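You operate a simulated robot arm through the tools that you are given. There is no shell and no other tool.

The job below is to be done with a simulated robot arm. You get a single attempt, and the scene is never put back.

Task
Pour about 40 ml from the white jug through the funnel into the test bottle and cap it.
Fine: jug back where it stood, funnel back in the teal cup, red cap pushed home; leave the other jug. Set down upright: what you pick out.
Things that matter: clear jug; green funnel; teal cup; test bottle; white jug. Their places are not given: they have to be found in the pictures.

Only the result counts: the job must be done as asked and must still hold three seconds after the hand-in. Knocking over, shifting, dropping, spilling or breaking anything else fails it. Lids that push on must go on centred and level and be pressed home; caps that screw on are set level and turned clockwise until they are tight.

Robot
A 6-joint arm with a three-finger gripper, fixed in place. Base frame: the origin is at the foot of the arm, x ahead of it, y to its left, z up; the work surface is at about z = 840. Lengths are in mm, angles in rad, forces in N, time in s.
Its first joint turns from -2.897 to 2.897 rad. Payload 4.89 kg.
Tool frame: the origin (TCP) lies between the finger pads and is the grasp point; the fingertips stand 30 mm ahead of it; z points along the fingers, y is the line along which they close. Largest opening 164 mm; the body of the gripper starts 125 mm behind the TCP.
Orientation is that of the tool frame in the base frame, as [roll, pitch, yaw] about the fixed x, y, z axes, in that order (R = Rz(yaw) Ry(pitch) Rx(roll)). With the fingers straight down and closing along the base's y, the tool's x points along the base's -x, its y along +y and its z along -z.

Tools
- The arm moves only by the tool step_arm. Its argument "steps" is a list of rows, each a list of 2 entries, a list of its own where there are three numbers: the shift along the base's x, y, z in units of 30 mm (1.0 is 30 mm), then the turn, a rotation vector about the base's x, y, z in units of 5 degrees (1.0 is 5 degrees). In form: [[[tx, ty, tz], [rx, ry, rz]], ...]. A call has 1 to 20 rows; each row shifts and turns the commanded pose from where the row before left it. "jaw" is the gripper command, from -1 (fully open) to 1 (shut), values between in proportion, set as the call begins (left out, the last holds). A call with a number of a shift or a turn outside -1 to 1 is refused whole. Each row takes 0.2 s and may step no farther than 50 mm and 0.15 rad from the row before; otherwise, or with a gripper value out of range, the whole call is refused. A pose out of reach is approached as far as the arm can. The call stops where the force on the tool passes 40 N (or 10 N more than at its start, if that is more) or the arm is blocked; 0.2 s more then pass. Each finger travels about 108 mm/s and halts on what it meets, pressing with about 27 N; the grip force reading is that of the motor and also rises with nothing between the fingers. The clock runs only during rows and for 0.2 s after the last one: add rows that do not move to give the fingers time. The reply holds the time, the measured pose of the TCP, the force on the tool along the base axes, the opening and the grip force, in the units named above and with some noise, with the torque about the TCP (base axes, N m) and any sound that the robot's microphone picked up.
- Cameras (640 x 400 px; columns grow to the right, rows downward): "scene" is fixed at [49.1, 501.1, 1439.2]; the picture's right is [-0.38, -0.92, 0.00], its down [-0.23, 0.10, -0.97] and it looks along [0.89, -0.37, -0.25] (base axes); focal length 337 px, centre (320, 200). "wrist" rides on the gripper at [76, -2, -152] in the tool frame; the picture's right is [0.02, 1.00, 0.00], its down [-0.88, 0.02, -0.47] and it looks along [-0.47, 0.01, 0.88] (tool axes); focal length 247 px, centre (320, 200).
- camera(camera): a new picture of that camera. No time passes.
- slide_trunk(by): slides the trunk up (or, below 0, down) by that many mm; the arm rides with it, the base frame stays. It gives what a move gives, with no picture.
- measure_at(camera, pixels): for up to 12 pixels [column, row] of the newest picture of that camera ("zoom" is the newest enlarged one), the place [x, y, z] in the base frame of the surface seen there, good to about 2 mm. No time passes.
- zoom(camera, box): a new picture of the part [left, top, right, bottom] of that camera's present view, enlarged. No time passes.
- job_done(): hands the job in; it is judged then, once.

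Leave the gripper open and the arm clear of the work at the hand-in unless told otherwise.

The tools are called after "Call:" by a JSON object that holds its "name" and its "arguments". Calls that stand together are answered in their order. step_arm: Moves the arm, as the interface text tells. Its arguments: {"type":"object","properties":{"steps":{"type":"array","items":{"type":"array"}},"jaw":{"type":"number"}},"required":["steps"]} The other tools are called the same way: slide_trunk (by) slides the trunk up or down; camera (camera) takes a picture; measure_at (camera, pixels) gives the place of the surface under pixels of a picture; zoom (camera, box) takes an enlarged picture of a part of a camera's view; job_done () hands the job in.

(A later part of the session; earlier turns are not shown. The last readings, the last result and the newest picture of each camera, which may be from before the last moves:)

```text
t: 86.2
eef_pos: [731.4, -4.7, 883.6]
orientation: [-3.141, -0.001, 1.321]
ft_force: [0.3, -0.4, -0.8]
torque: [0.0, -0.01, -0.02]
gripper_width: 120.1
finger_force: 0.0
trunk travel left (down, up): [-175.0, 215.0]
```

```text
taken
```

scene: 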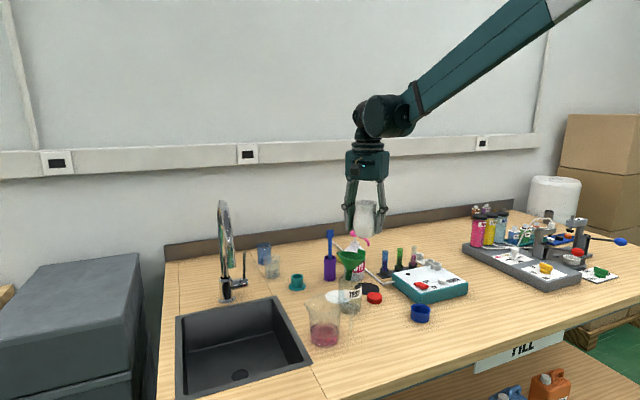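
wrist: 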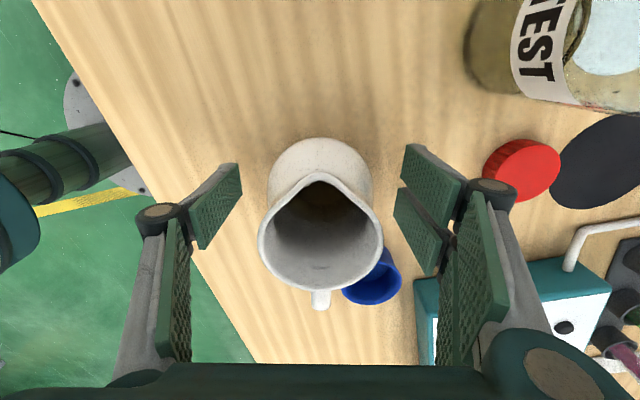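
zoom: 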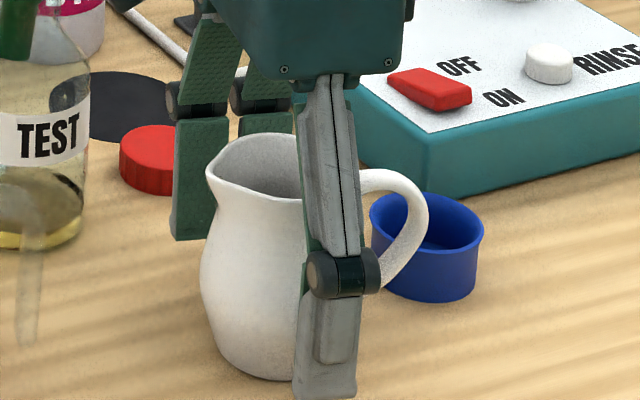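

The jug stands where it was and the gripper is clear. I rise straight up to about z=1140.

Call:
{"name": "step_arm", "arguments": {"steps": [[[0, 0, 0.5], [0, 0, 0]], [[0, 0, 0.95], [0, 0, 0]], [[0, 0, 0.95], [0, 0, 0]], [[0, 0, 0.95], [0, 0, 0]], [[0, 0, 0.95], [0, 0, 0]], [[0, 0, 0.95], [0, 0, 0]], [[0, 0, 0.95], [0, 0, 0]], [[0, 0, 0.95], [0, 0, 0]], [[0, 0, 0.95], [0, 0, 0]], [[0, 0, 0.5], [0, 0, 0]], [[0, 0, 0], [0, 0, 0]]]}}

Call:
{"name": "step_arm", "arguments": {"steps": [[[0.2026, 0.0256, 0.05], [0, 0, 0.946]], [[0.2026, 0.0256, 0.05], [0, 0, 0.946]], [[0.2026, 0.0256, 0.05], [0, 0, 0.946]], [[0.2026, 0.0256, 0.05], [0, 0, 0.946]], [[0.2026, 0.0256, 0.05], [0, 0, 0.946]], [[0.2026, 0.0256, 0.05], [0, 0, 0.946]], [[0.2026, 0.0256, 0.05], [0, 0, 0.946]], [[0.2026, 0.0256, 0.05], [0, 0, 0.946]], [[0.2026, 0.0256, 0.05], [0, 0, 0.946]], [[0.2026, 0.0256, 0.05], [0, 0, 0.946]], [[0.2026, 0.0256, 0.05], [0, 0, 0.946]], [[0.2026, 0.0256, 0.05], [0, 0, 0.946]], [[0.2026, 0.0256, 0.05], [0, 0, 0.946]], [[0, 0, 0], [0, 0, 0]]], "jaw": 0.27}}

Call:
{"name": "step_arm", "arguments": {"steps": [[[0.2026, 0.0256, 0], [0, 0, 0.946]], [[0.2026, 0.0256, 0], [0, 0, 0.946]], [[0.2026, 0.0256, 0], [0, 0, 0.946]], [[0.2026, 0.0256, 0], [0, 0, 0.946]], [[0.2026, 0.0256, 0], [0, 0, 0.946]], [[0.2026, 0.0256, 0], [0, 0, 0.946]], [[0.2026, 0.0256, 0], [0, 0, 0.946]], [[0.2026, 0.0256, 0], [0, 0, 0.946]], [[0.2026, 0.0256, 0], [0, 0, 0.946]], [[0.2026, 0.0256, 0], [0, 0, 0.946]], [[0.2026, 0.0256, 0], [0, 0, 0.946]], [[0.2026, 0.0256, 0], [0, 0, 0.946]], [[0.2026, 0.0256, 0], [0, 0, 0.946]], [[0, 0, 0], [0, 0, 0]]]}}

Call:
{"name": "camera", "arguments": {"camera": "wrist"}}

Call:
{"name": "camera", "arguments": {"camera": "scene"}}

```text
t: 88.6
eef_pos: [730.8, -5.0, 1141.5]
orientation: [3.14, -0.001, 1.321]
ft_force: [-0.5, -0.5, -0.2]
torque: [-0.04, -0.08, -0.01]
gripper_width: 119.8
finger_force: 0.1
trunk travel left (down, up): [-175.0, 215.0]
```

```text
t: 91.6
eef_pos: [812.2, 8.0, 1161.8]
orientation: [3.141, -0.001, 2.395]
ft_force: [-1.0, -1.7, -0.5]
torque: [0.03, 0.01, 0.0]
gripper_width: 59.8
finger_force: 0.0
trunk travel left (down, up): [-175.0, 215.0]
```

```text
t: 94.6
eef_pos: [890.1, 17.2, 1161.6]
orientation: [-3.141, -0.002, -2.817]
ft_force: [0.2, -0.1, 0.5]
torque: [0.03, -0.02, 0.01]
gripper_width: 59.8
finger_force: 0.0
trunk travel left (down, up): [-175.0, 215.0]
```

```text
taken
```

wrist: 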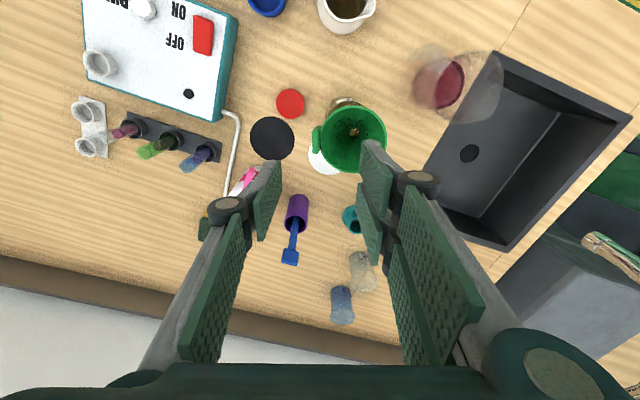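

```text
taken
```

scene: 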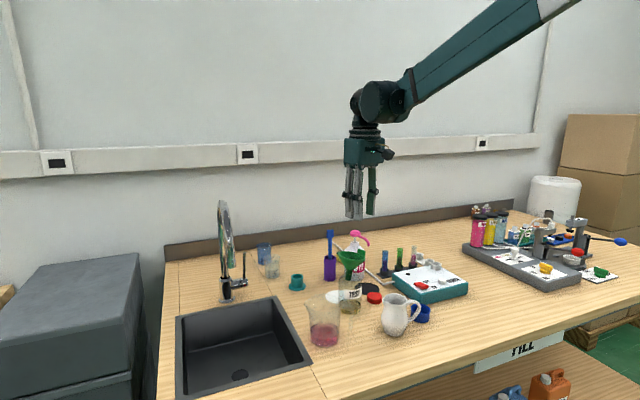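

Good. Now I measure the tab of the tilted funnel from both views.

Call:
{"name": "zoom", "arguments": {"camera": "scene", "box": [338, 244, 374, 270]}}

Call:
{"name": "measure_at", "arguments": {"camera": "zoom", "pixels": [[370, 40], [380, 70], [370, 100], [440, 50], [500, 70], [505, 130], [440, 110], [400, 22], [470, 42], [522, 60], [520, 110], [515, 160]]}}

Call:
{"name": "zoom", "arguments": {"camera": "wrist", "box": [296, 90, 396, 180]}}

Call:
{"name": "measure_at", "arguments": {"camera": "zoom", "pixels": [[95, 185], [110, 185], [100, 210], [120, 210], [105, 240], [125, 240], [110, 265], [128, 265], [95, 170], [115, 225], [215, 75], [390, 180]]}}

```text
15.38 times, centred on (356, 257) of scene
```

zoom: 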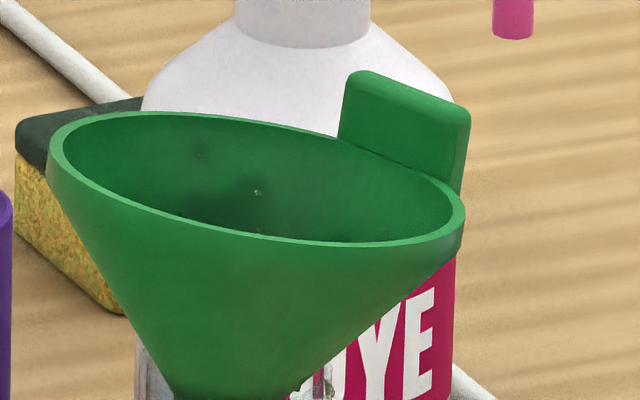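

```text
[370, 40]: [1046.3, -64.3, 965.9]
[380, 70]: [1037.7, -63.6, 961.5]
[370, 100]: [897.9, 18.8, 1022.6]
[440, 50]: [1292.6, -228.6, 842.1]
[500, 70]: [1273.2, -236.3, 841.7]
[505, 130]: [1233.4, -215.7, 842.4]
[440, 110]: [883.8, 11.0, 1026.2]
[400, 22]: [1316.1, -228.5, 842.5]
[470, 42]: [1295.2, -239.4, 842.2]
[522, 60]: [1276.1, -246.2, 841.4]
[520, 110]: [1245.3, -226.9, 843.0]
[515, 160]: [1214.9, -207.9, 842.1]
```

```text
4.44 times, centred on (346, 135) of wrist
```

zoom: 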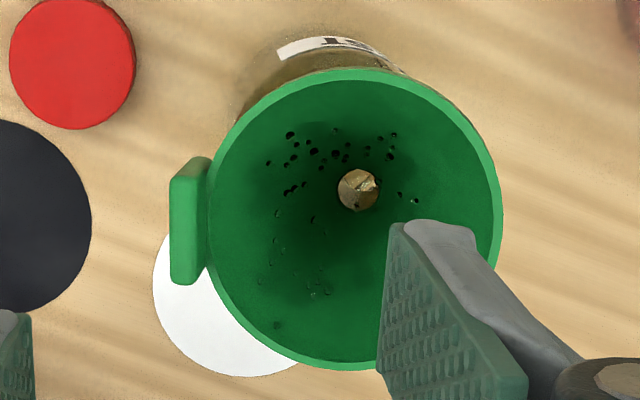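

```text
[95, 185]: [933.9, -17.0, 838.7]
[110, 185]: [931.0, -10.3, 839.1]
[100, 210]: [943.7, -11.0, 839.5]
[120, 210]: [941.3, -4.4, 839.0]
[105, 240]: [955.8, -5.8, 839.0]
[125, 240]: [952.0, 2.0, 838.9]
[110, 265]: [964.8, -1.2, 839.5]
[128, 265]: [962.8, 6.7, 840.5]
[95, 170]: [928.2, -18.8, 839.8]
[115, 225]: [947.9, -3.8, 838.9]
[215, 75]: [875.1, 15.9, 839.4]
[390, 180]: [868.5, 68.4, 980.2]
```

I picked pixels beside the tab; I repeat on the tab itself (wrist zoom cols 170–212, rows 157–285).

Call:
{"name": "measure_at", "arguments": {"camera": "zoom", "pixels": [[178, 190], [192, 190], [204, 190], [178, 230], [192, 230], [204, 230], [178, 270], [192, 270], [200, 270], [192, 165], [400, 90], [225, 300]]}}

Call:
{"name": "zoom", "arguments": {"camera": "scene", "box": [338, 244, 374, 270]}}

Call:
{"name": "measure_at", "arguments": {"camera": "zoom", "pixels": [[355, 80], [400, 93], [455, 115], [350, 110], [355, 135], [400, 115], [400, 150], [450, 135], [450, 175], [466, 130], [464, 170], [430, 95]]}}

```text
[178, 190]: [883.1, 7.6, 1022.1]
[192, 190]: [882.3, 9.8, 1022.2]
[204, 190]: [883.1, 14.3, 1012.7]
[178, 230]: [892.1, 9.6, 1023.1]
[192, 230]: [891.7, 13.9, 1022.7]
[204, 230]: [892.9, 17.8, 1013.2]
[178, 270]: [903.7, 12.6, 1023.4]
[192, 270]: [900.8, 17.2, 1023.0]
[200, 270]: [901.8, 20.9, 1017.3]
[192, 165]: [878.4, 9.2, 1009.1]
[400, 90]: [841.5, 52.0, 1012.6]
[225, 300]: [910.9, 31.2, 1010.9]
```

```text
15.38 times, centred on (356, 257) of scene
```

zoom: 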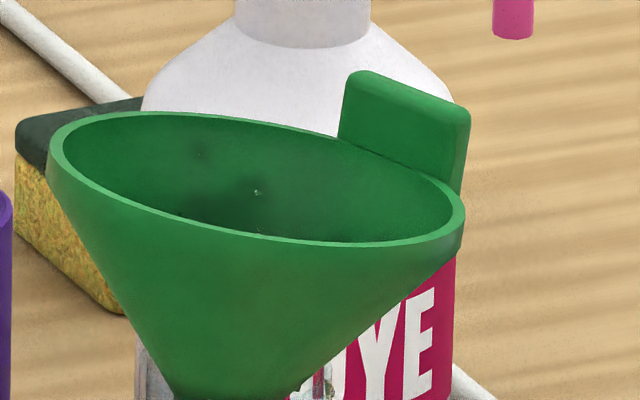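

```text
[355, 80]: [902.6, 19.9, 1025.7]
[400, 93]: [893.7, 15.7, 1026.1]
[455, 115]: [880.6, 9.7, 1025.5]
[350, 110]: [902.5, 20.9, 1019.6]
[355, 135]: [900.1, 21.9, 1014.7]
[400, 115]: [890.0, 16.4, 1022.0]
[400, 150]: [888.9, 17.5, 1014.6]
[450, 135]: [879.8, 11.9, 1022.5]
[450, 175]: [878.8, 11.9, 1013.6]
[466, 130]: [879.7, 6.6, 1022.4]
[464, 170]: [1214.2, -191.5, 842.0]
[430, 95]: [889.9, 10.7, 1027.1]
```

The tab's top centre is (892,12,1023), leaning ≈11° outward. I tilt the gripper by 11° about (0.949,0.316,0) to match and go to a pre-grasp point 60 mm out along the tab's axis.

Call:
{"name": "step_arm", "arguments": {"steps": [[[0.0755, -0.223, -0.64], [0.696, 0.232, 0]], [[0.0755, -0.223, -0.64], [0.696, 0.232, 0]], [[0.0755, -0.223, -0.65], [0.696, 0.232, 0]], [[0, 0, 0], [0, 0, 0]], [[0, 0, 0], [0, 0, 0]]]}}

Call:
{"name": "zoom", "arguments": {"camera": "wrist", "box": [240, 80, 432, 200]}}

Call:
{"name": "zoom", "arguments": {"camera": "scene", "box": [326, 220, 390, 280]}}

```text
t: 95.8
eef_pos: [899.4, -3.8, 1104.1]
orientation: [2.949, -0.001, -2.817]
ft_force: [0.2, -0.2, 0.0]
torque: [0.04, 0.03, 0.02]
gripper_width: 59.8
finger_force: 0.0
trunk travel left (down, up): [-175.0, 215.0]
```

```text
3.33 times, centred on (336, 140) of wrist
```

zoom: 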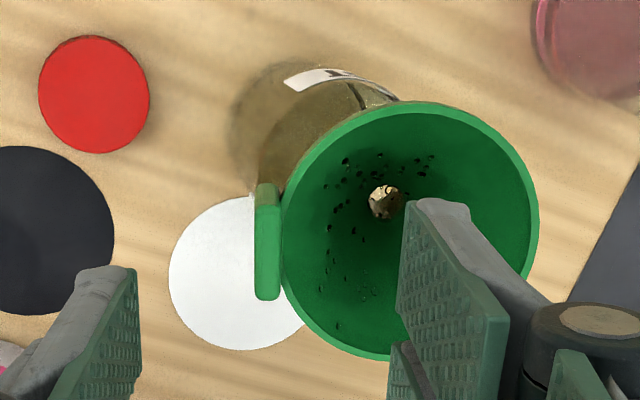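

```text
6.67 times, centred on (358, 250) of scene
```

zoom: 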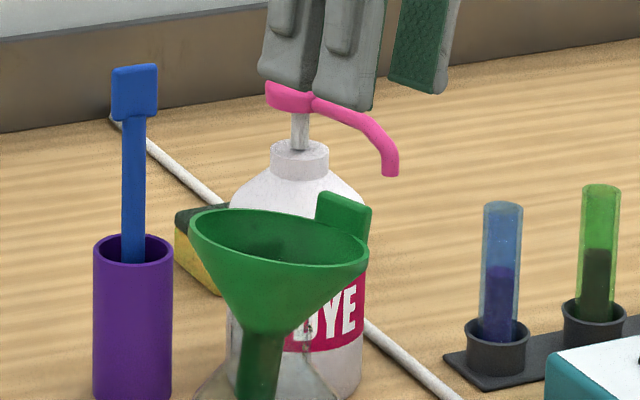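

Aligned: the tab is edge-on and centred (zoom col 268). I descend 59 mm along the tilted axis.

Call:
{"name": "step_arm", "arguments": {"steps": [[[-0.05, 0.121, -0.65], [0, 0, 0]], [[-0.05, 0.121, -0.65], [0, 0, 0]], [[-0.05, 0.118, -0.62], [0, 0, 0]], [[0, 0, 0], [0, 0, 0]]]}}

Call:
{"name": "zoom", "arguments": {"camera": "wrist", "box": [240, 80, 432, 200]}}

Call:
{"name": "zoom", "arguments": {"camera": "scene", "box": [326, 230, 390, 280]}}

```text
t: 96.8
eef_pos: [894.7, 7.7, 1045.6]
orientation: [2.952, -0.002, -2.818]
ft_force: [0.0, -0.3, 0.2]
torque: [0.02, 0.03, -0.02]
gripper_width: 59.9
finger_force: 0.0
trunk travel left (down, up): [-175.0, 215.0]
```

```text
3.33 times, centred on (336, 140) of wrist
```

zoom: 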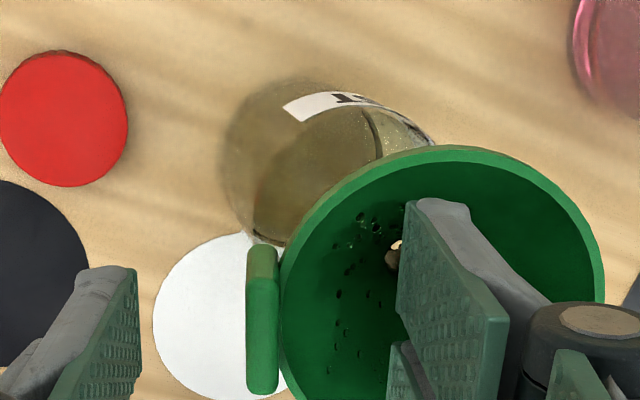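

```text
8.00 times, centred on (358, 255) of scene
```

zoom: 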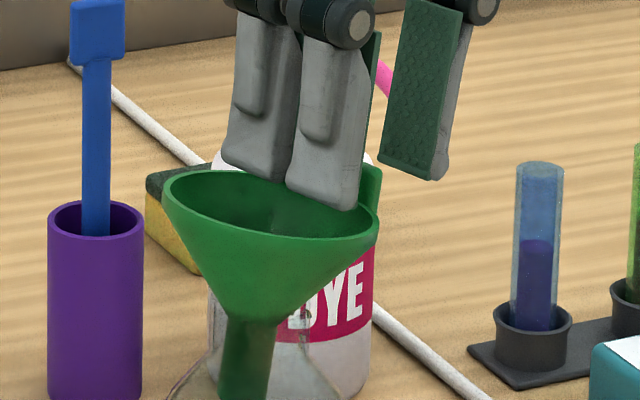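

The picture matches the earlier grasp view. Close on the tab.

Call:
{"name": "step_arm", "arguments": {"steps": [[[0, 0, 0], [0, 0, 0]], [[0, 0, 0], [0, 0, 0]], [[0, 0, 0], [0, 0, 0]], [[0, 0, 0], [0, 0, 0]], [[0, 0, 0], [0, 0, 0]]], "jaw": 1}}

Call:
{"name": "zoom", "arguments": {"camera": "scene", "box": [326, 230, 390, 280]}}

```text
t: 98.0
eef_pos: [894.4, 6.4, 1046.6]
orientation: [2.949, 0.0, -2.815]
ft_force: [0.6, 0.0, 0.5]
torque: [-0.04, 0.01, 0.03]
gripper_width: 7.3
finger_force: 27.1
trunk travel left (down, up): [-175.0, 215.0]
```

```text
8.00 times, centred on (358, 255) of scene
```

zoom: 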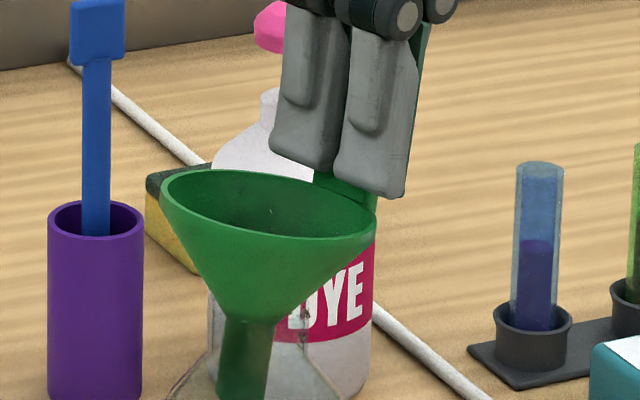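

Held (7.3 mm, 27 N). I pull it out along its own tilted axis, slowly at first.

Call:
{"name": "step_arm", "arguments": {"steps": [[[0.012, -0.036, 0.196], [0, 0, 0]], [[0.012, -0.036, 0.196], [0, 0, 0]], [[0.024, -0.0724, 0.393], [0, 0, 0]], [[0, 0, 0], [0, 0, 0]]]}}

Call:
{"name": "zoom", "arguments": {"camera": "scene", "box": [316, 230, 400, 310]}}

```text
t: 99.0
eef_pos: [895.0, 2.3, 1070.1]
orientation: [2.948, -0.001, -2.817]
ft_force: [-0.3, 0.8, 0.4]
torque: [0.01, -0.01, 0.0]
gripper_width: 7.2
finger_force: 26.5
trunk travel left (down, up): [-175.0, 215.0]
```

```text
5.00 times, centred on (358, 270) of scene
```

zoom: 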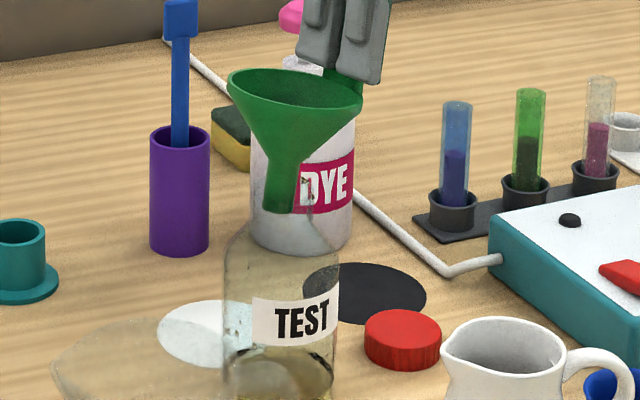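

The bottle stays put and the stem is sliding out. I continue 52 mm and pause above the neck so any drip falls in.

Call:
{"name": "step_arm", "arguments": {"steps": [[[0.024, -0.0724, 0.393], [0, 0, 0]], [[0.024, -0.0724, 0.393], [0, 0, 0]], [[0.024, -0.0724, 0.393], [0, 0, 0]], [[0.03, -0.09, 0.5], [0, 0, 0]], [[0, 0, 0], [0, 0, 0]], [[0, 0, 0], [0, 0, 0]], [[0, 0, 0], [0, 0, 0]], [[0, 0, 0], [0, 0, 0]]]}}

Call:
{"name": "zoom", "arguments": {"camera": "scene", "box": [316, 220, 400, 310]}}

```text
t: 100.8
eef_pos: [898.3, -7.2, 1119.4]
orientation: [2.951, -0.003, -2.817]
ft_force: [-1.4, 0.8, -0.7]
torque: [-0.05, 0.0, -0.01]
gripper_width: 7.0
finger_force: 27.2
trunk travel left (down, up): [-175.0, 215.0]
```

```text
4.44 times, centred on (358, 265) of scene
```

zoom: 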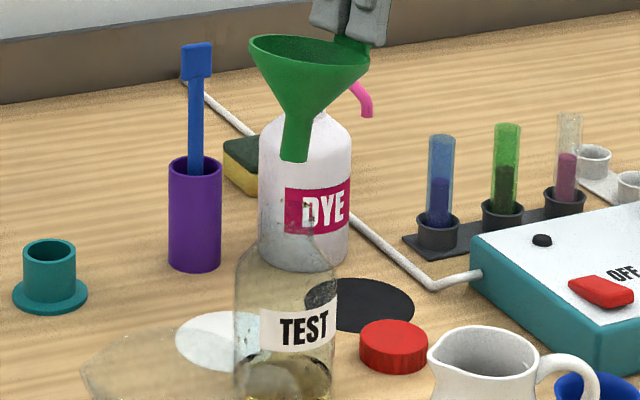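

Out of the neck, no drip. I bring it upright (-11°) while rising 20 mm and pause.

Call:
{"name": "step_arm", "arguments": {"steps": [[[0, 0, 0.25], [-0.696, -0.232, 0]], [[0, 0, 0.25], [-0.696, -0.232, 0]], [[0, 0, 0.2], [-0.696, -0.232, 0]], [[0, 0, 0], [0, 0, 0]], [[0, 0, 0], [0, 0, 0]]]}}

Call:
{"name": "zoom", "arguments": {"camera": "scene", "box": [326, 210, 390, 255]}}

Call:
{"name": "measure_at", "arguments": {"camera": "zoom", "pixels": [[170, 120], [200, 140], [240, 152], [300, 157], [350, 150], [395, 130], [180, 95], [240, 78], [300, 76], [280, 300], [280, 340], [280, 260]]}}

```text
t: 102.0
eef_pos: [898.4, -5.1, 1140.5]
orientation: [-3.141, -0.003, -2.818]
ft_force: [0.5, 0.0, 0.0]
torque: [-0.02, 0.0, -0.04]
gripper_width: 7.1
finger_force: 27.0
trunk travel left (down, up): [-175.0, 215.0]
```

```text
8.89 times, centred on (358, 232) of scene
```

zoom: 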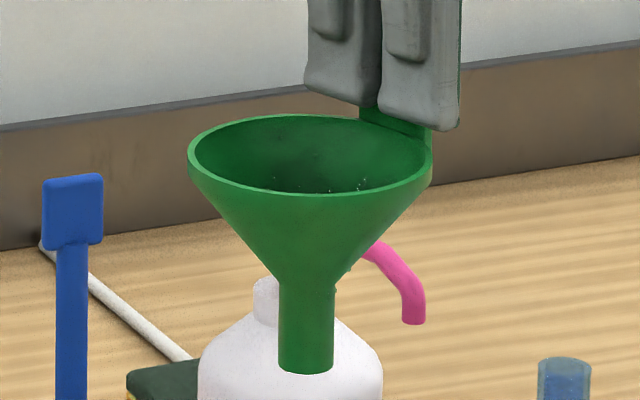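

```text
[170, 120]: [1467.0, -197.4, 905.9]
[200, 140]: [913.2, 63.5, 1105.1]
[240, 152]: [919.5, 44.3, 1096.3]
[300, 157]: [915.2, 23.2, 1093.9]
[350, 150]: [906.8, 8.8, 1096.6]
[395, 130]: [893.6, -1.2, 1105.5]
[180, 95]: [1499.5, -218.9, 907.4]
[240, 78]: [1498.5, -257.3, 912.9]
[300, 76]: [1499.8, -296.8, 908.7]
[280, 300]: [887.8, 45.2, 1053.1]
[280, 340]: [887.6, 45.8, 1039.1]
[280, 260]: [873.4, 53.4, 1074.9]
```

The funnel is upright. I measure the stem and rim for its offset from the gripper.

Call:
{"name": "measure_at", "arguments": {"camera": "zoom", "pixels": [[306, 300], [306, 330], [306, 355], [310, 191], [250, 187], [370, 185], [192, 165], [205, 178], [420, 172], [230, 121], [290, 116], [340, 118]]}}

Call:
{"name": "step_arm", "arguments": {"steps": [[[0, 0, 0], [0, 0, 0]]]}}

Call:
{"name": "step_arm", "arguments": {"steps": [[[0, 0, 0], [0, 0, 0]]]}}

```text
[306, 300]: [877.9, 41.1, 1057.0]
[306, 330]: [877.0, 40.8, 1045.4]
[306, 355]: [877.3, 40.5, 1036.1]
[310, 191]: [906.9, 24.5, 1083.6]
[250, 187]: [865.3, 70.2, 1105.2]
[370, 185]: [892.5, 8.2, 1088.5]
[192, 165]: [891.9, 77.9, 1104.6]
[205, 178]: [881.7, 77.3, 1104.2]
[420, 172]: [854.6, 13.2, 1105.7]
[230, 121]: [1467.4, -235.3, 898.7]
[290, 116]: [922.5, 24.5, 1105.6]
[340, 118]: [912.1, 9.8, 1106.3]
```

```text
t: 102.4
eef_pos: [898.4, -4.1, 1140.2]
orientation: [-3.141, -0.001, -2.817]
ft_force: [-0.7, 0.1, -0.6]
torque: [0.0, 0.02, -0.03]
gripper_width: 7.2
finger_force: 26.9
trunk travel left (down, up): [-175.0, 215.0]
```

```text
t: 102.8
eef_pos: [898.5, -4.7, 1139.3]
orientation: [3.141, -0.001, -2.817]
ft_force: [-0.3, 0.3, -0.9]
torque: [-0.04, -0.01, 0.03]
gripper_width: 7.1
finger_force: 27.0
trunk travel left (down, up): [-175.0, 215.0]
```

Offset is (-12.9,+40.9), rim level. The teal cup's axis is (1068.2,166), so TCP goes to (1081.1,125.1). I travel there at z=1140, stem bottom ≈1028 passing clear of the stick.

Call:
{"name": "step_arm", "arguments": {"steps": [[[0.87, 0.6176, 0], [0, 0, 0]], [[0.87, 0.6176, 0], [0, 0, 0]], [[0.87, 0.6176, 0], [0, 0, 0]], [[0.87, 0.6176, 0], [0, 0, 0]], [[0.87, 0.6176, 0], [0, 0, 0]], [[0.87, 0.6176, 0], [0, 0, 0]], [[0.87, 0.6176, 0], [0, 0, 0]], [[0, 0, 0], [0, 0, 0]], [[0, 0, 0], [0, 0, 0]]]}}

Call:
{"name": "step_arm", "arguments": {"steps": [[[0, 0, 0], [0, 0, 0]]]}}

Call:
{"name": "slide_trunk", "arguments": {"by": -100}}

Call:
{"name": "zoom", "arguments": {"camera": "scene", "box": [262, 240, 334, 290]}}

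Call:
{"name": "measure_at", "arguments": {"camera": "zoom", "pixels": [[300, 150], [300, 170], [310, 140], [240, 340], [320, 360], [380, 340], [310, 320], [310, 250]]}}

```text
t: 104.8
eef_pos: [1079.8, 122.4, 1140.3]
orientation: [3.141, -0.002, -2.818]
ft_force: [-0.6, 0.9, -1.5]
torque: [-0.05, 0.08, 0.03]
gripper_width: 7.0
finger_force: 27.3
trunk travel left (down, up): [-175.0, 215.0]
```

```text
t: 105.2
eef_pos: [1079.0, 122.8, 1140.6]
orientation: [3.141, -0.002, -2.815]
ft_force: [-0.5, -0.7, -0.1]
torque: [-0.02, -0.01, -0.01]
gripper_width: 7.0
finger_force: 27.0
trunk travel left (down, up): [-175.0, 215.0]
```

```text
t: 106.5
eef_pos: [1079.5, 121.8, 1040.0]
orientation: [3.14, -0.002, -2.817]
ft_force: [0.7, -0.2, 0.1]
torque: [-0.02, 0.0, 0.0]
gripper_width: 6.9
finger_force: 26.8
trunk travel left (down, up): [-75.0, 315.0]
```

```text
8.00 times, centred on (298, 265) of scene
```

zoom: 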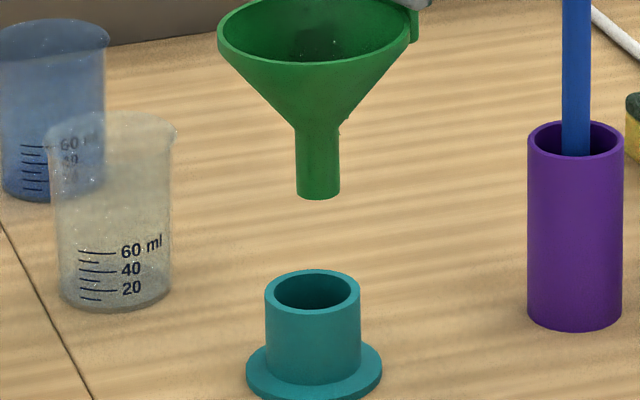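

```text
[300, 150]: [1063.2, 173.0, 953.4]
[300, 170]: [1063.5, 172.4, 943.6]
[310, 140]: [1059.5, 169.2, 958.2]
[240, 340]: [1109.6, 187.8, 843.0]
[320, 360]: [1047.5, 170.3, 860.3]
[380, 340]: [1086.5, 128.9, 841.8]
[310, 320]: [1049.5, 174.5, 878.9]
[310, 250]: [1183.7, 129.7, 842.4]
```

The stem is ≈2 mm off; I correct (+1.0,+1.8) and lower 55 mm towards the cup.

Call:
{"name": "step_arm", "arguments": {"steps": [[[0.033, 0.06, 0], [0, 0, 0]], [[0, 0, -0.7], [0, 0, 0]], [[0, 0, -0.5], [0, 0, 0]], [[0, 0, 0], [0, 0, 0]]]}}

Call:
{"name": "zoom", "arguments": {"camera": "scene", "box": [270, 250, 326, 290]}}

Call:
{"name": "camera", "arguments": {"camera": "wrist"}}

```text
t: 107.5
eef_pos: [1079.9, 124.1, 1003.8]
orientation: [-3.14, -0.002, -2.817]
ft_force: [-0.5, -0.1, 0.0]
torque: [-0.02, 0.01, -0.02]
gripper_width: 7.1
finger_force: 27.2
trunk travel left (down, up): [-75.0, 315.0]
```

```text
10.00 times, centred on (298, 270) of scene
```

zoom: 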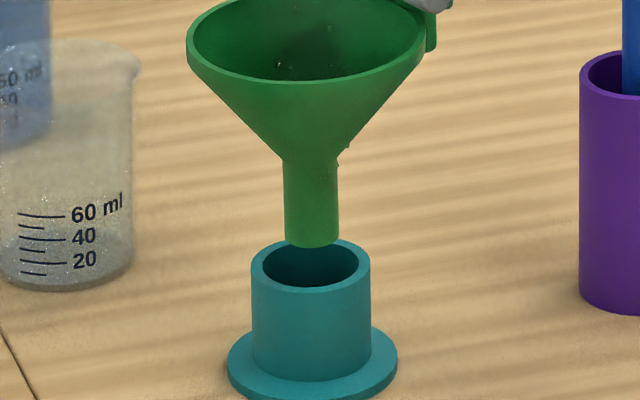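

```text
taken
```

wrist: 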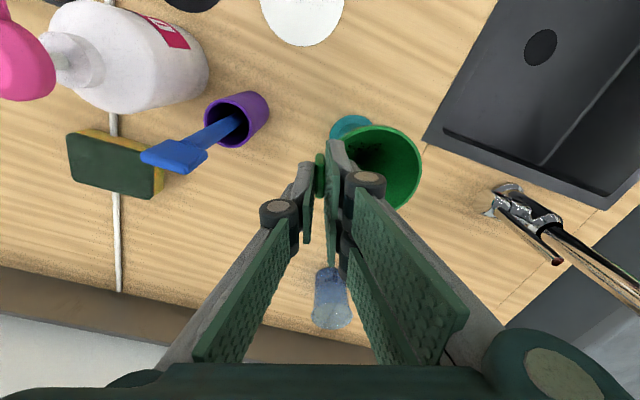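

Stem (312) and cup (311) line up. Lower 20 mm and check it enters.

Call:
{"name": "step_arm", "arguments": {"steps": [[[0, 0, -0.35], [0, 0, 0]], [[0, 0, -0.35], [0, 0, 0]], [[0, 0, 0], [0, 0, 0]]]}}

Call:
{"name": "zoom", "arguments": {"camera": "scene", "box": [270, 250, 326, 290]}}

```text
t: 108.3
eef_pos: [1081.0, 125.9, 982.3]
orientation: [3.141, -0.002, -2.816]
ft_force: [-0.7, 0.6, -1.2]
torque: [-0.02, -0.01, -0.02]
gripper_width: 7.3
finger_force: 27.0
trunk travel left (down, up): [-75.0, 315.0]
```

```text
10.00 times, centred on (298, 270) of scene
```

zoom: 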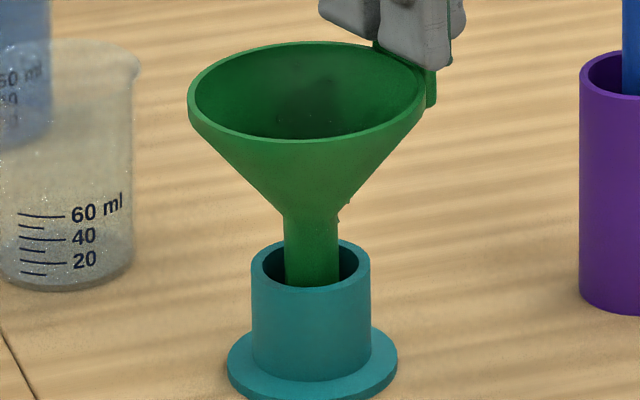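

It is inside the cup. Lower to about z=960, then finely.

Call:
{"name": "step_arm", "arguments": {"steps": [[[0, 0, -0.35], [0, 0, 0]], [[0, 0, -0.35], [0, 0, 0]], [[0, 0, 0], [0, 0, 0]]]}}

Call:
{"name": "step_arm", "arguments": {"steps": [[[0, 0, -0.08], [0, 0, 0]], [[0, 0, 0], [0, 0, 0]]]}}

Call:
{"name": "step_arm", "arguments": {"steps": [[[0, 0, -0.06], [0, 0, 0]], [[0, 0, 0], [0, 0, 0]]]}}

Call:
{"name": "zoom", "arguments": {"camera": "scene", "box": [270, 250, 326, 290]}}

```text
t: 109.1
eef_pos: [1080.8, 124.5, 961.9]
orientation: [-3.141, -0.001, -2.817]
ft_force: [0.3, -0.7, -0.3]
torque: [-0.01, -0.02, 0.03]
gripper_width: 6.9
finger_force: 26.9
trunk travel left (down, up): [-75.0, 315.0]
```

```text
t: 109.7
eef_pos: [1080.5, 124.3, 960.1]
orientation: [-3.139, -0.002, -2.816]
ft_force: [0.2, 0.4, 0.1]
torque: [-0.03, 0.0, 0.0]
gripper_width: 7.0
finger_force: 27.1
trunk travel left (down, up): [-75.0, 315.0]
```

```text
t: 110.3
eef_pos: [1080.6, 123.6, 957.3]
orientation: [3.141, -0.002, -2.816]
ft_force: [0.4, 1.1, -0.3]
torque: [-0.02, 0.02, 0.01]
gripper_width: 7.1
finger_force: 27.4
trunk travel left (down, up): [-75.0, 315.0]
```

```text
10.00 times, centred on (298, 270) of scene
```

zoom: 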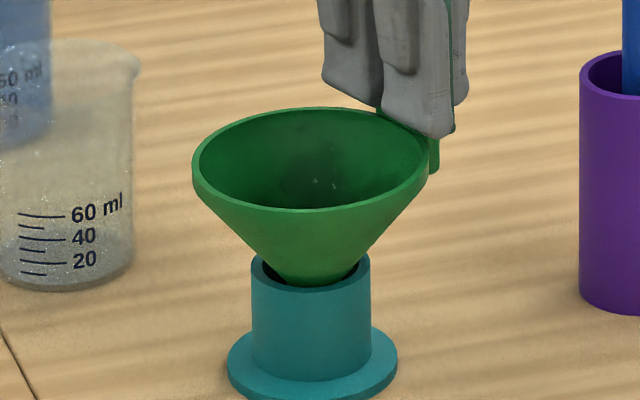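

Still ≈3 mm above the seat. Continue in 1.5 mm steps until contact.

Call:
{"name": "step_arm", "arguments": {"steps": [[[0, 0, -0.05], [0, 0, 0]], [[0, 0, 0], [0, 0, 0]]]}}

Call:
{"name": "step_arm", "arguments": {"steps": [[[0, 0, -0.05], [0, 0, 0]], [[0, 0, 0], [0, 0, 0]]]}}

Call:
{"name": "zoom", "arguments": {"camera": "scene", "box": [270, 250, 326, 290]}}

```text
t: 110.9
eef_pos: [1080.4, 124.5, 956.9]
orientation: [-3.141, -0.003, -2.817]
ft_force: [-0.1, 1.3, -0.7]
torque: [-0.03, -0.02, -0.01]
gripper_width: 7.3
finger_force: 27.1
trunk travel left (down, up): [-75.0, 315.0]
```

```text
t: 111.5
eef_pos: [1080.8, 124.2, 954.6]
orientation: [3.141, 0.0, -2.818]
ft_force: [1.4, 0.3, 0.8]
torque: [0.01, -0.1, -0.06]
gripper_width: 7.2
finger_force: 27.3
trunk travel left (down, up): [-75.0, 315.0]
```

```text
10.00 times, centred on (298, 270) of scene
```

zoom: 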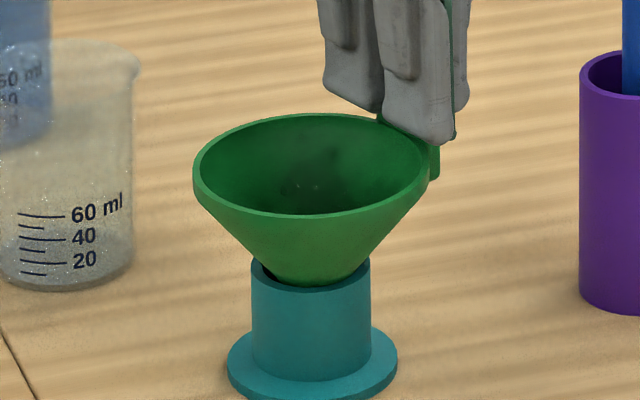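

Contact begins with a small gap at the cup's back-left, so I nudge +1.2 mm in x, then 1 mm down.

Call:
{"name": "step_arm", "arguments": {"steps": [[[0.04, 0.01, 0], [0, 0, 0]], [[0, 0, -0.035], [0, 0, 0]], [[0, 0, 0], [0, 0, 0]]]}}

Call:
{"name": "step_arm", "arguments": {"steps": [[[0, 0, -0.035], [0, 0, 0]], [[0, 0, 0], [0, 0, 0]]]}}

Call:
{"name": "zoom", "arguments": {"camera": "scene", "box": [270, 250, 326, 290]}}

```text
t: 112.3
eef_pos: [1082.3, 123.7, 952.7]
orientation: [3.141, -0.002, -2.816]
ft_force: [2.4, -5.3, 5.1]
torque: [-0.12, -0.1, -0.1]
gripper_width: 7.0
finger_force: 27.3
trunk travel left (down, up): [-75.0, 315.0]
```

```text
t: 112.9
eef_pos: [1081.8, 123.6, 952.6]
orientation: [-3.141, -0.001, -2.816]
ft_force: [1.2, -6.7, 6.1]
torque: [-0.16, 0.06, 0.02]
gripper_width: 7.2
finger_force: 27.4
trunk travel left (down, up): [-75.0, 315.0]
```

```text
10.00 times, centred on (298, 270) of scene
```

zoom: 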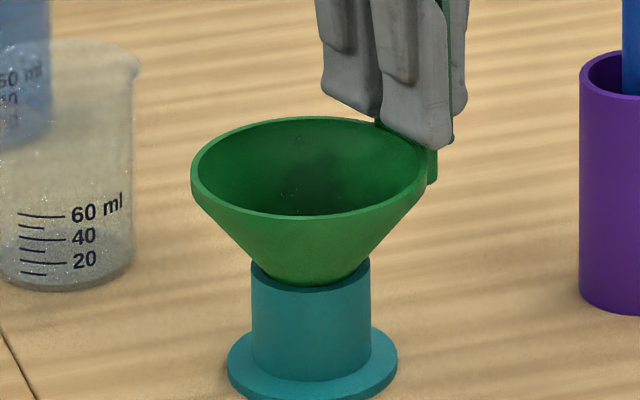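

The cup pushes the funnel toward -y (-6.7 N), so I ease 1 mm in -y and see the forces.

Call:
{"name": "step_arm", "arguments": {"steps": [[[0, -0.035, 0], [0, 0, 0]], [[0, 0, 0], [0, 0, 0]]]}}

Call:
{"name": "zoom", "arguments": {"camera": "scene", "box": [270, 250, 326, 290]}}

```text
t: 113.5
eef_pos: [1082.5, 124.5, 951.5]
orientation: [3.141, -0.001, -2.817]
ft_force: [-0.1, -1.0, 0.9]
torque: [-0.05, 0.04, 0.03]
gripper_width: 7.2
finger_force: 26.8
trunk travel left (down, up): [-75.0, 315.0]
```

```text
10.00 times, centred on (298, 270) of scene
```

zoom: 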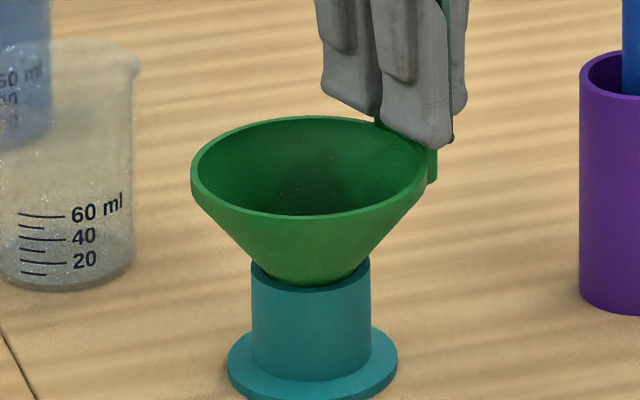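

Forces are small now. One more 1 mm down to be sure it is seated.

Call:
{"name": "step_arm", "arguments": {"steps": [[[0, 0, -0.035], [0, 0, 0]], [[0, 0, 0], [0, 0, 0]]]}}

Call:
{"name": "zoom", "arguments": {"camera": "scene", "box": [270, 250, 326, 290]}}

Call:
{"name": "measure_at", "arguments": {"camera": "zoom", "pixels": [[196, 185], [230, 205], [300, 215], [360, 208], [410, 190], [240, 128], [300, 118], [350, 122], [370, 380], [240, 360], [315, 395]]}}

```text
t: 114.1
eef_pos: [1081.6, 124.1, 951.7]
orientation: [-3.141, -0.001, -2.818]
ft_force: [1.1, -1.8, 3.0]
torque: [-0.01, -0.07, -0.02]
gripper_width: 7.0
finger_force: 27.5
trunk travel left (down, up): [-75.0, 315.0]
```

```text
10.00 times, centred on (298, 270) of scene
```

zoom: 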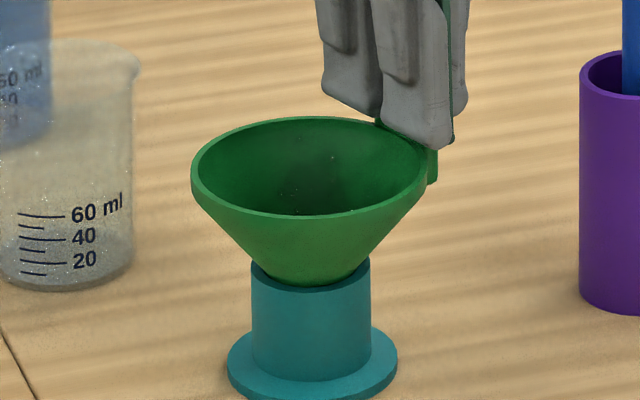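

```text
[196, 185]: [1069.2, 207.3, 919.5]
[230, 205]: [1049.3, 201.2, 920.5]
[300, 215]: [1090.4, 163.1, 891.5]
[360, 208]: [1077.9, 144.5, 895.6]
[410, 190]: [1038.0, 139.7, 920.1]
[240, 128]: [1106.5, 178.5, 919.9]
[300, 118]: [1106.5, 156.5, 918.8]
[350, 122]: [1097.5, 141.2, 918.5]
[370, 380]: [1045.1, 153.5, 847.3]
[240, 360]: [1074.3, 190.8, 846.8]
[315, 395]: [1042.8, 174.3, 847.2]
```

Rim reads 919–920 all round, the same height as at the start, level. I open and rise.

Call:
{"name": "step_arm", "arguments": {"steps": [[[0, 0, 0], [0, 0, 0]], [[0, 0, 0], [0, 0, 0]], [[0, 0, 0], [0, 0, 0]]], "jaw": 0.39}}

Call:
{"name": "step_arm", "arguments": {"steps": [[[0, 0, 0.3], [0, 0, 0]], [[0, 0, 0.8], [0, 0, 0]], [[0, 0, 0.9], [0, 0, 0]], [[0, 0, 0.9], [0, 0, 0]], [[0, 0, 0], [0, 0, 0]]]}}

Call:
{"name": "slide_trunk", "arguments": {"by": 100}}

Call:
{"name": "zoom", "arguments": {"camera": "scene", "box": [262, 240, 394, 310]}}

Call:
{"name": "camera", "arguments": {"camera": "scene"}}

```text
t: 114.9
eef_pos: [1081.7, 124.4, 953.1]
orientation: [3.141, -0.001, -2.817]
ft_force: [0.6, -0.1, 0.1]
torque: [0.01, 0.01, 0.03]
gripper_width: 50.1
finger_force: 0.1
trunk travel left (down, up): [-75.0, 315.0]
```

```text
t: 116.1
eef_pos: [1081.3, 121.2, 1041.2]
orientation: [-3.141, -0.001, -2.817]
ft_force: [-1.1, -0.4, 0.0]
torque: [0.01, -0.01, 0.01]
gripper_width: 49.8
finger_force: 0.0
trunk travel left (down, up): [-75.0, 315.0]
```

```text
t: 117.4
eef_pos: [1081.4, 121.5, 1142.3]
orientation: [3.141, -0.002, -2.816]
ft_force: [1.0, -0.6, -0.1]
torque: [-0.01, 0.03, 0.0]
gripper_width: 50.0
finger_force: 0.0
trunk travel left (down, up): [-175.0, 215.0]
```

```text
4.85 times, centred on (328, 275) of scene
```

zoom: 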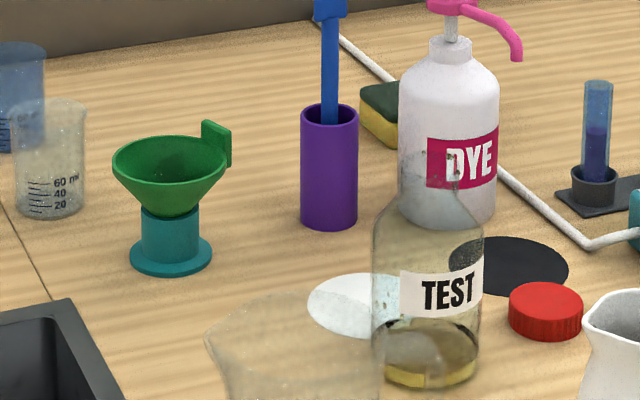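

```text
taken
```

scene: 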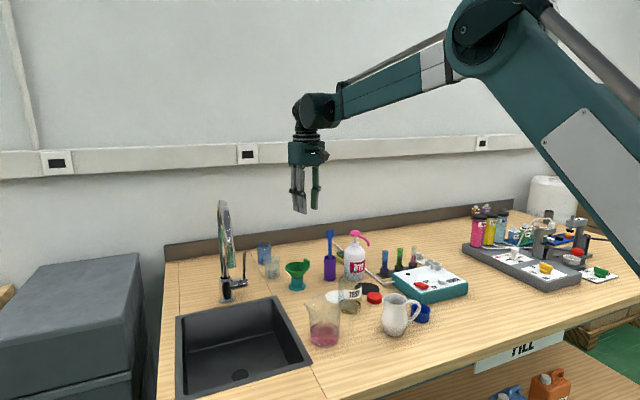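

I check the funnel's stance in the cup.

Call:
{"name": "zoom", "arguments": {"camera": "scene", "box": [270, 250, 326, 290]}}

Call:
{"name": "measure_at", "arguments": {"camera": "zoom", "pixels": [[186, 190], [220, 215], [290, 222], [350, 212], [400, 190], [240, 135], [300, 122], [350, 120], [380, 125], [370, 380], [240, 360], [420, 110]]}}

```text
10.00 times, centred on (298, 270) of scene
```

zoom: 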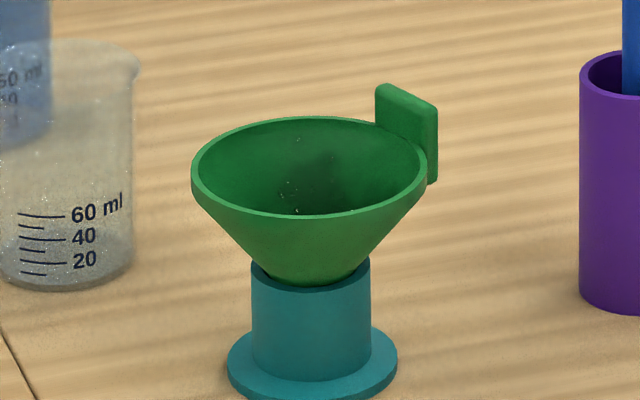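

```text
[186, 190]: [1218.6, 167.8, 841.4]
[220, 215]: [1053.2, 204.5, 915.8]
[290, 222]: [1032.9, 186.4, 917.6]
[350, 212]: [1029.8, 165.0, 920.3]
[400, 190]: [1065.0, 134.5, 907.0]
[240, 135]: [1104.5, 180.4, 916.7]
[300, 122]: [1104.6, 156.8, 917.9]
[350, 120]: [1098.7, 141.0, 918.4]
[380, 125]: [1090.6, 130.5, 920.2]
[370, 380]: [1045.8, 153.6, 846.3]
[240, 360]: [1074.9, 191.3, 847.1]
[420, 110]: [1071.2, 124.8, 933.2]
```

The funnel stands properly in the cup (within about 2–3°). Now the cap: I move over to about (888,-38) and turn the gripper +71.6° so the fingers close along x, away from the bottle, with 70 mm opening.

Call:
{"name": "step_arm", "arguments": {"steps": [[[-0.429, -0.3544, 0], [0, 0, 0.955]], [[-0.429, -0.3544, 0], [0, 0, 0.955]], [[-0.429, -0.3544, 0], [0, 0, 0.955]], [[-0.429, -0.3544, 0], [0, 0, 0.955]], [[-0.429, -0.3544, 0], [0, 0, 0.955]], [[-0.429, -0.3544, 0], [0, 0, 0.955]], [[-0.429, -0.3544, 0], [0, 0, 0.955]], [[-0.429, -0.3544, 0], [0, 0, 0.955]], [[-0.429, -0.3544, 0], [0, 0, 0.955]], [[-0.429, -0.3544, 0], [0, 0, 0.955]], [[-0.429, -0.3544, 0], [0, 0, 0.955]], [[-0.429, -0.3544, 0], [0, 0, 0.955]], [[-0.429, -0.3544, 0], [0, 0, 0.955]], [[-0.429, -0.3544, 0], [0, 0, 0.955]], [[-0.429, -0.3544, 0], [0, 0, 0.955]], [[0, 0, 0], [0, 0, 0]], [[0, 0, 0], [0, 0, 0]]], "jaw": 0.15}}

Call:
{"name": "camera", "arguments": {"camera": "wrist"}}

Call:
{"name": "zoom", "arguments": {"camera": "scene", "box": [350, 280, 398, 316]}}

```text
t: 121.0
eef_pos: [887.3, -39.3, 1141.6]
orientation: [3.141, 0.0, -1.566]
ft_force: [0.5, -0.4, 0.9]
torque: [0.04, -0.03, -0.02]
gripper_width: 69.4
finger_force: 0.0
trunk travel left (down, up): [-175.0, 215.0]
```

```text
taken
```

wrist: 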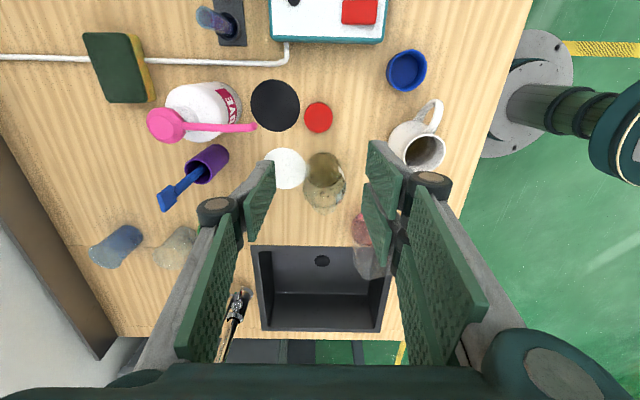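

```text
11.11 times, centred on (374, 298) of scene
```

zoom: 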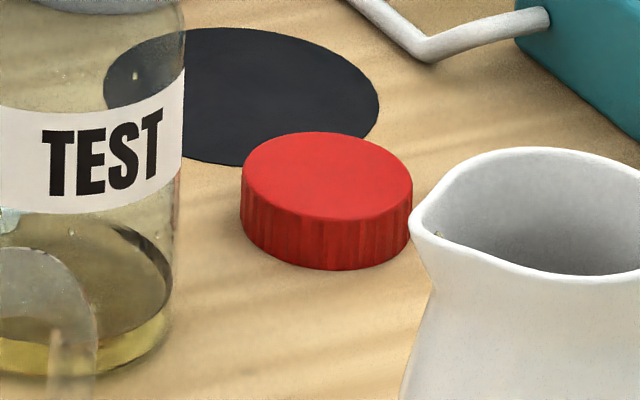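

The view shows cap at (318,117). I measure its rim from both cameras.

Call:
{"name": "measure_at", "arguments": {"camera": "zoom", "pixels": [[246, 185], [290, 210], [330, 216], [380, 205], [408, 190], [260, 150], [310, 134], [360, 140], [400, 165], [326, 175]]}}

Call:
{"name": "zoom", "arguments": {"camera": "wrist", "box": [286, 92, 350, 142]}}

Call:
{"name": "measure_at", "arguments": {"camera": "zoom", "pixels": [[190, 200], [230, 120], [300, 90], [320, 85], [400, 100], [455, 150], [460, 200], [420, 260], [320, 300], [230, 270], [320, 190]]}}

```text
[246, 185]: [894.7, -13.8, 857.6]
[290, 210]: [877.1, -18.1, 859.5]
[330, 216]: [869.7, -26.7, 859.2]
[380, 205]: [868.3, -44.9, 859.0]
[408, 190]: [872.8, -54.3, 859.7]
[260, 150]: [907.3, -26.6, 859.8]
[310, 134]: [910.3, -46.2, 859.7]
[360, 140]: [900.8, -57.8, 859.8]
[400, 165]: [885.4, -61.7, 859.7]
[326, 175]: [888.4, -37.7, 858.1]
```

```text
8.00 times, centred on (318, 117) of wrist
```

zoom: 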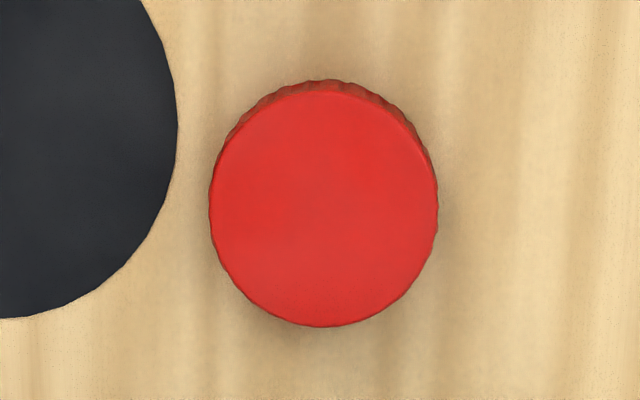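

```text
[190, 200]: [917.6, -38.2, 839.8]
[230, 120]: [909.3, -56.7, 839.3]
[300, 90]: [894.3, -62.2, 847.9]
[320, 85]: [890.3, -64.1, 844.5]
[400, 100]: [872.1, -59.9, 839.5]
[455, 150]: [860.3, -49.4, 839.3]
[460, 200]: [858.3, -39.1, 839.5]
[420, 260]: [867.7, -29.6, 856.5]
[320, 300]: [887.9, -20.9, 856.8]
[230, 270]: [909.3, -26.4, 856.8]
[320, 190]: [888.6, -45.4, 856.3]
```

Noted: the dye pump's nozzle tip is at about (964,-55,1003), which the gripper body could touch if closing along x. I turn back by 45° (closing along the diagonal), which clears both nozzle and bottle, and shift to (889.3,-37.8).

Call:
{"name": "step_arm", "arguments": {"steps": [[[0.067, 0.05, 0], [0, 0, -1]], [[0, 0, 0], [0, 0, -1]], [[0, 0, 0], [0, 0, -1]], [[0, 0, 0], [0, 0, -1]], [[0, 0, 0], [0, 0, -1]], [[0, 0, 0], [0, 0, -1]], [[0, 0, 0], [0, 0, -1]], [[0, 0, 0], [0, 0, -1]], [[0, 0, 0], [0, 0, -1]], [[0, 0, -0.9], [0, 0, 0]], [[0, 0, -0.9], [0, 0, 0]], [[0, 0, -0.9], [0, 0, 0]], [[0, 0, -0.9], [0, 0, 0]], [[0, 0, -0.9], [0, 0, 0]], [[0, 0, 0], [0, 0, 0]], [[0, 0, 0], [0, 0, 0]]]}}

Call:
{"name": "camera", "arguments": {"camera": "wrist"}}

Call:
{"name": "camera", "arguments": {"camera": "scene"}}

```text
t: 124.4
eef_pos: [892.0, -36.5, 1006.3]
orientation: [-3.14, -0.002, -2.355]
ft_force: [-0.7, 0.3, -0.1]
torque: [-0.02, 0.04, -0.01]
gripper_width: 69.7
finger_force: 0.0
trunk travel left (down, up): [-175.0, 215.0]
```

```text
taken
```

wrist: 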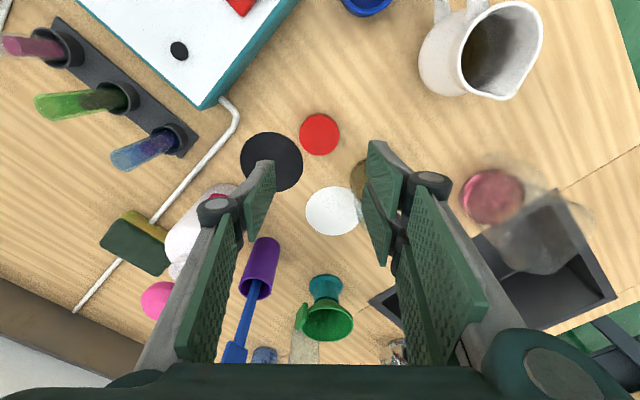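

```text
taken
```

scene: 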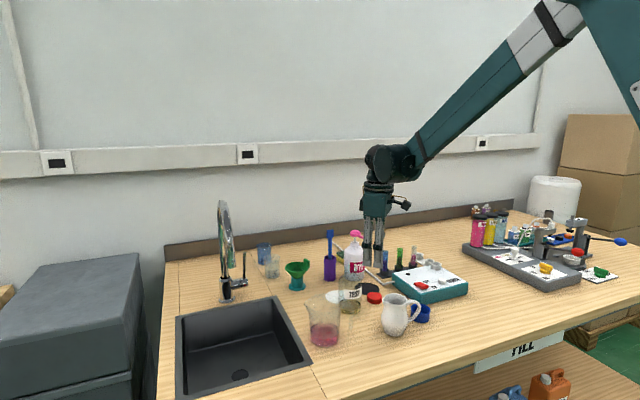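

I zoom on the cap for fine centring.

Call:
{"name": "zoom", "arguments": {"camera": "wrist", "box": [288, 104, 352, 164]}}

Call:
{"name": "measure_at", "arguments": {"camera": "zoom", "pixels": [[200, 210], [220, 130], [300, 75], [400, 90], [450, 190], [430, 260], [330, 325], [240, 290], [320, 200], [260, 180], [380, 180], [320, 260]]}}

Call:
{"name": "step_arm", "arguments": {"steps": [[[0, 0, 0], [0, 0, 0]]]}}

Call:
{"name": "step_arm", "arguments": {"steps": [[[0, 0, 0], [0, 0, 0]]]}}

```text
6.67 times, centred on (320, 134) of wrist
```

zoom: 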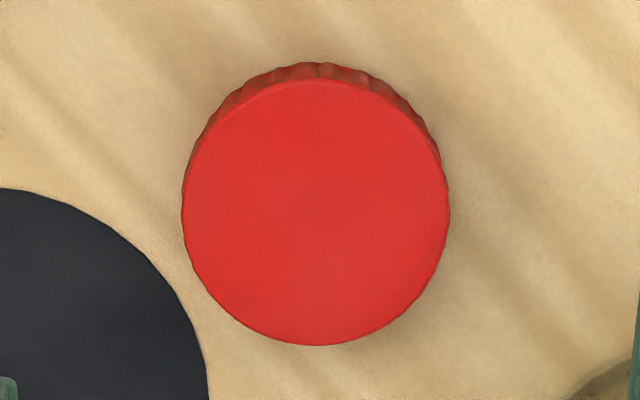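

```text
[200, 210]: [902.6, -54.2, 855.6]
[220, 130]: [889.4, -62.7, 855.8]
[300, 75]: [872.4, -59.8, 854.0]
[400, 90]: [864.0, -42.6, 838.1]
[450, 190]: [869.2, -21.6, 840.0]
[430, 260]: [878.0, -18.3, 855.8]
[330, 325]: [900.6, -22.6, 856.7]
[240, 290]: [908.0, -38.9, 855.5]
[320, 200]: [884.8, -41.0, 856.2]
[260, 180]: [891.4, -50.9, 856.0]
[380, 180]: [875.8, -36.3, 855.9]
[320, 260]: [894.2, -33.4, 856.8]
```

```text
t: 124.8
eef_pos: [890.0, -37.3, 1007.3]
orientation: [3.141, -0.003, -2.354]
ft_force: [-0.5, 0.1, 0.3]
torque: [-0.01, -0.03, -0.01]
gripper_width: 69.7
finger_force: 0.0
trunk travel left (down, up): [-175.0, 215.0]
```

```text
t: 125.2
eef_pos: [890.2, -38.2, 1008.4]
orientation: [3.141, 0.0, -2.354]
ft_force: [-0.4, -0.2, 0.4]
torque: [0.01, 0.03, 0.01]
gripper_width: 69.6
finger_force: 0.2
trunk travel left (down, up): [-175.0, 215.0]
```

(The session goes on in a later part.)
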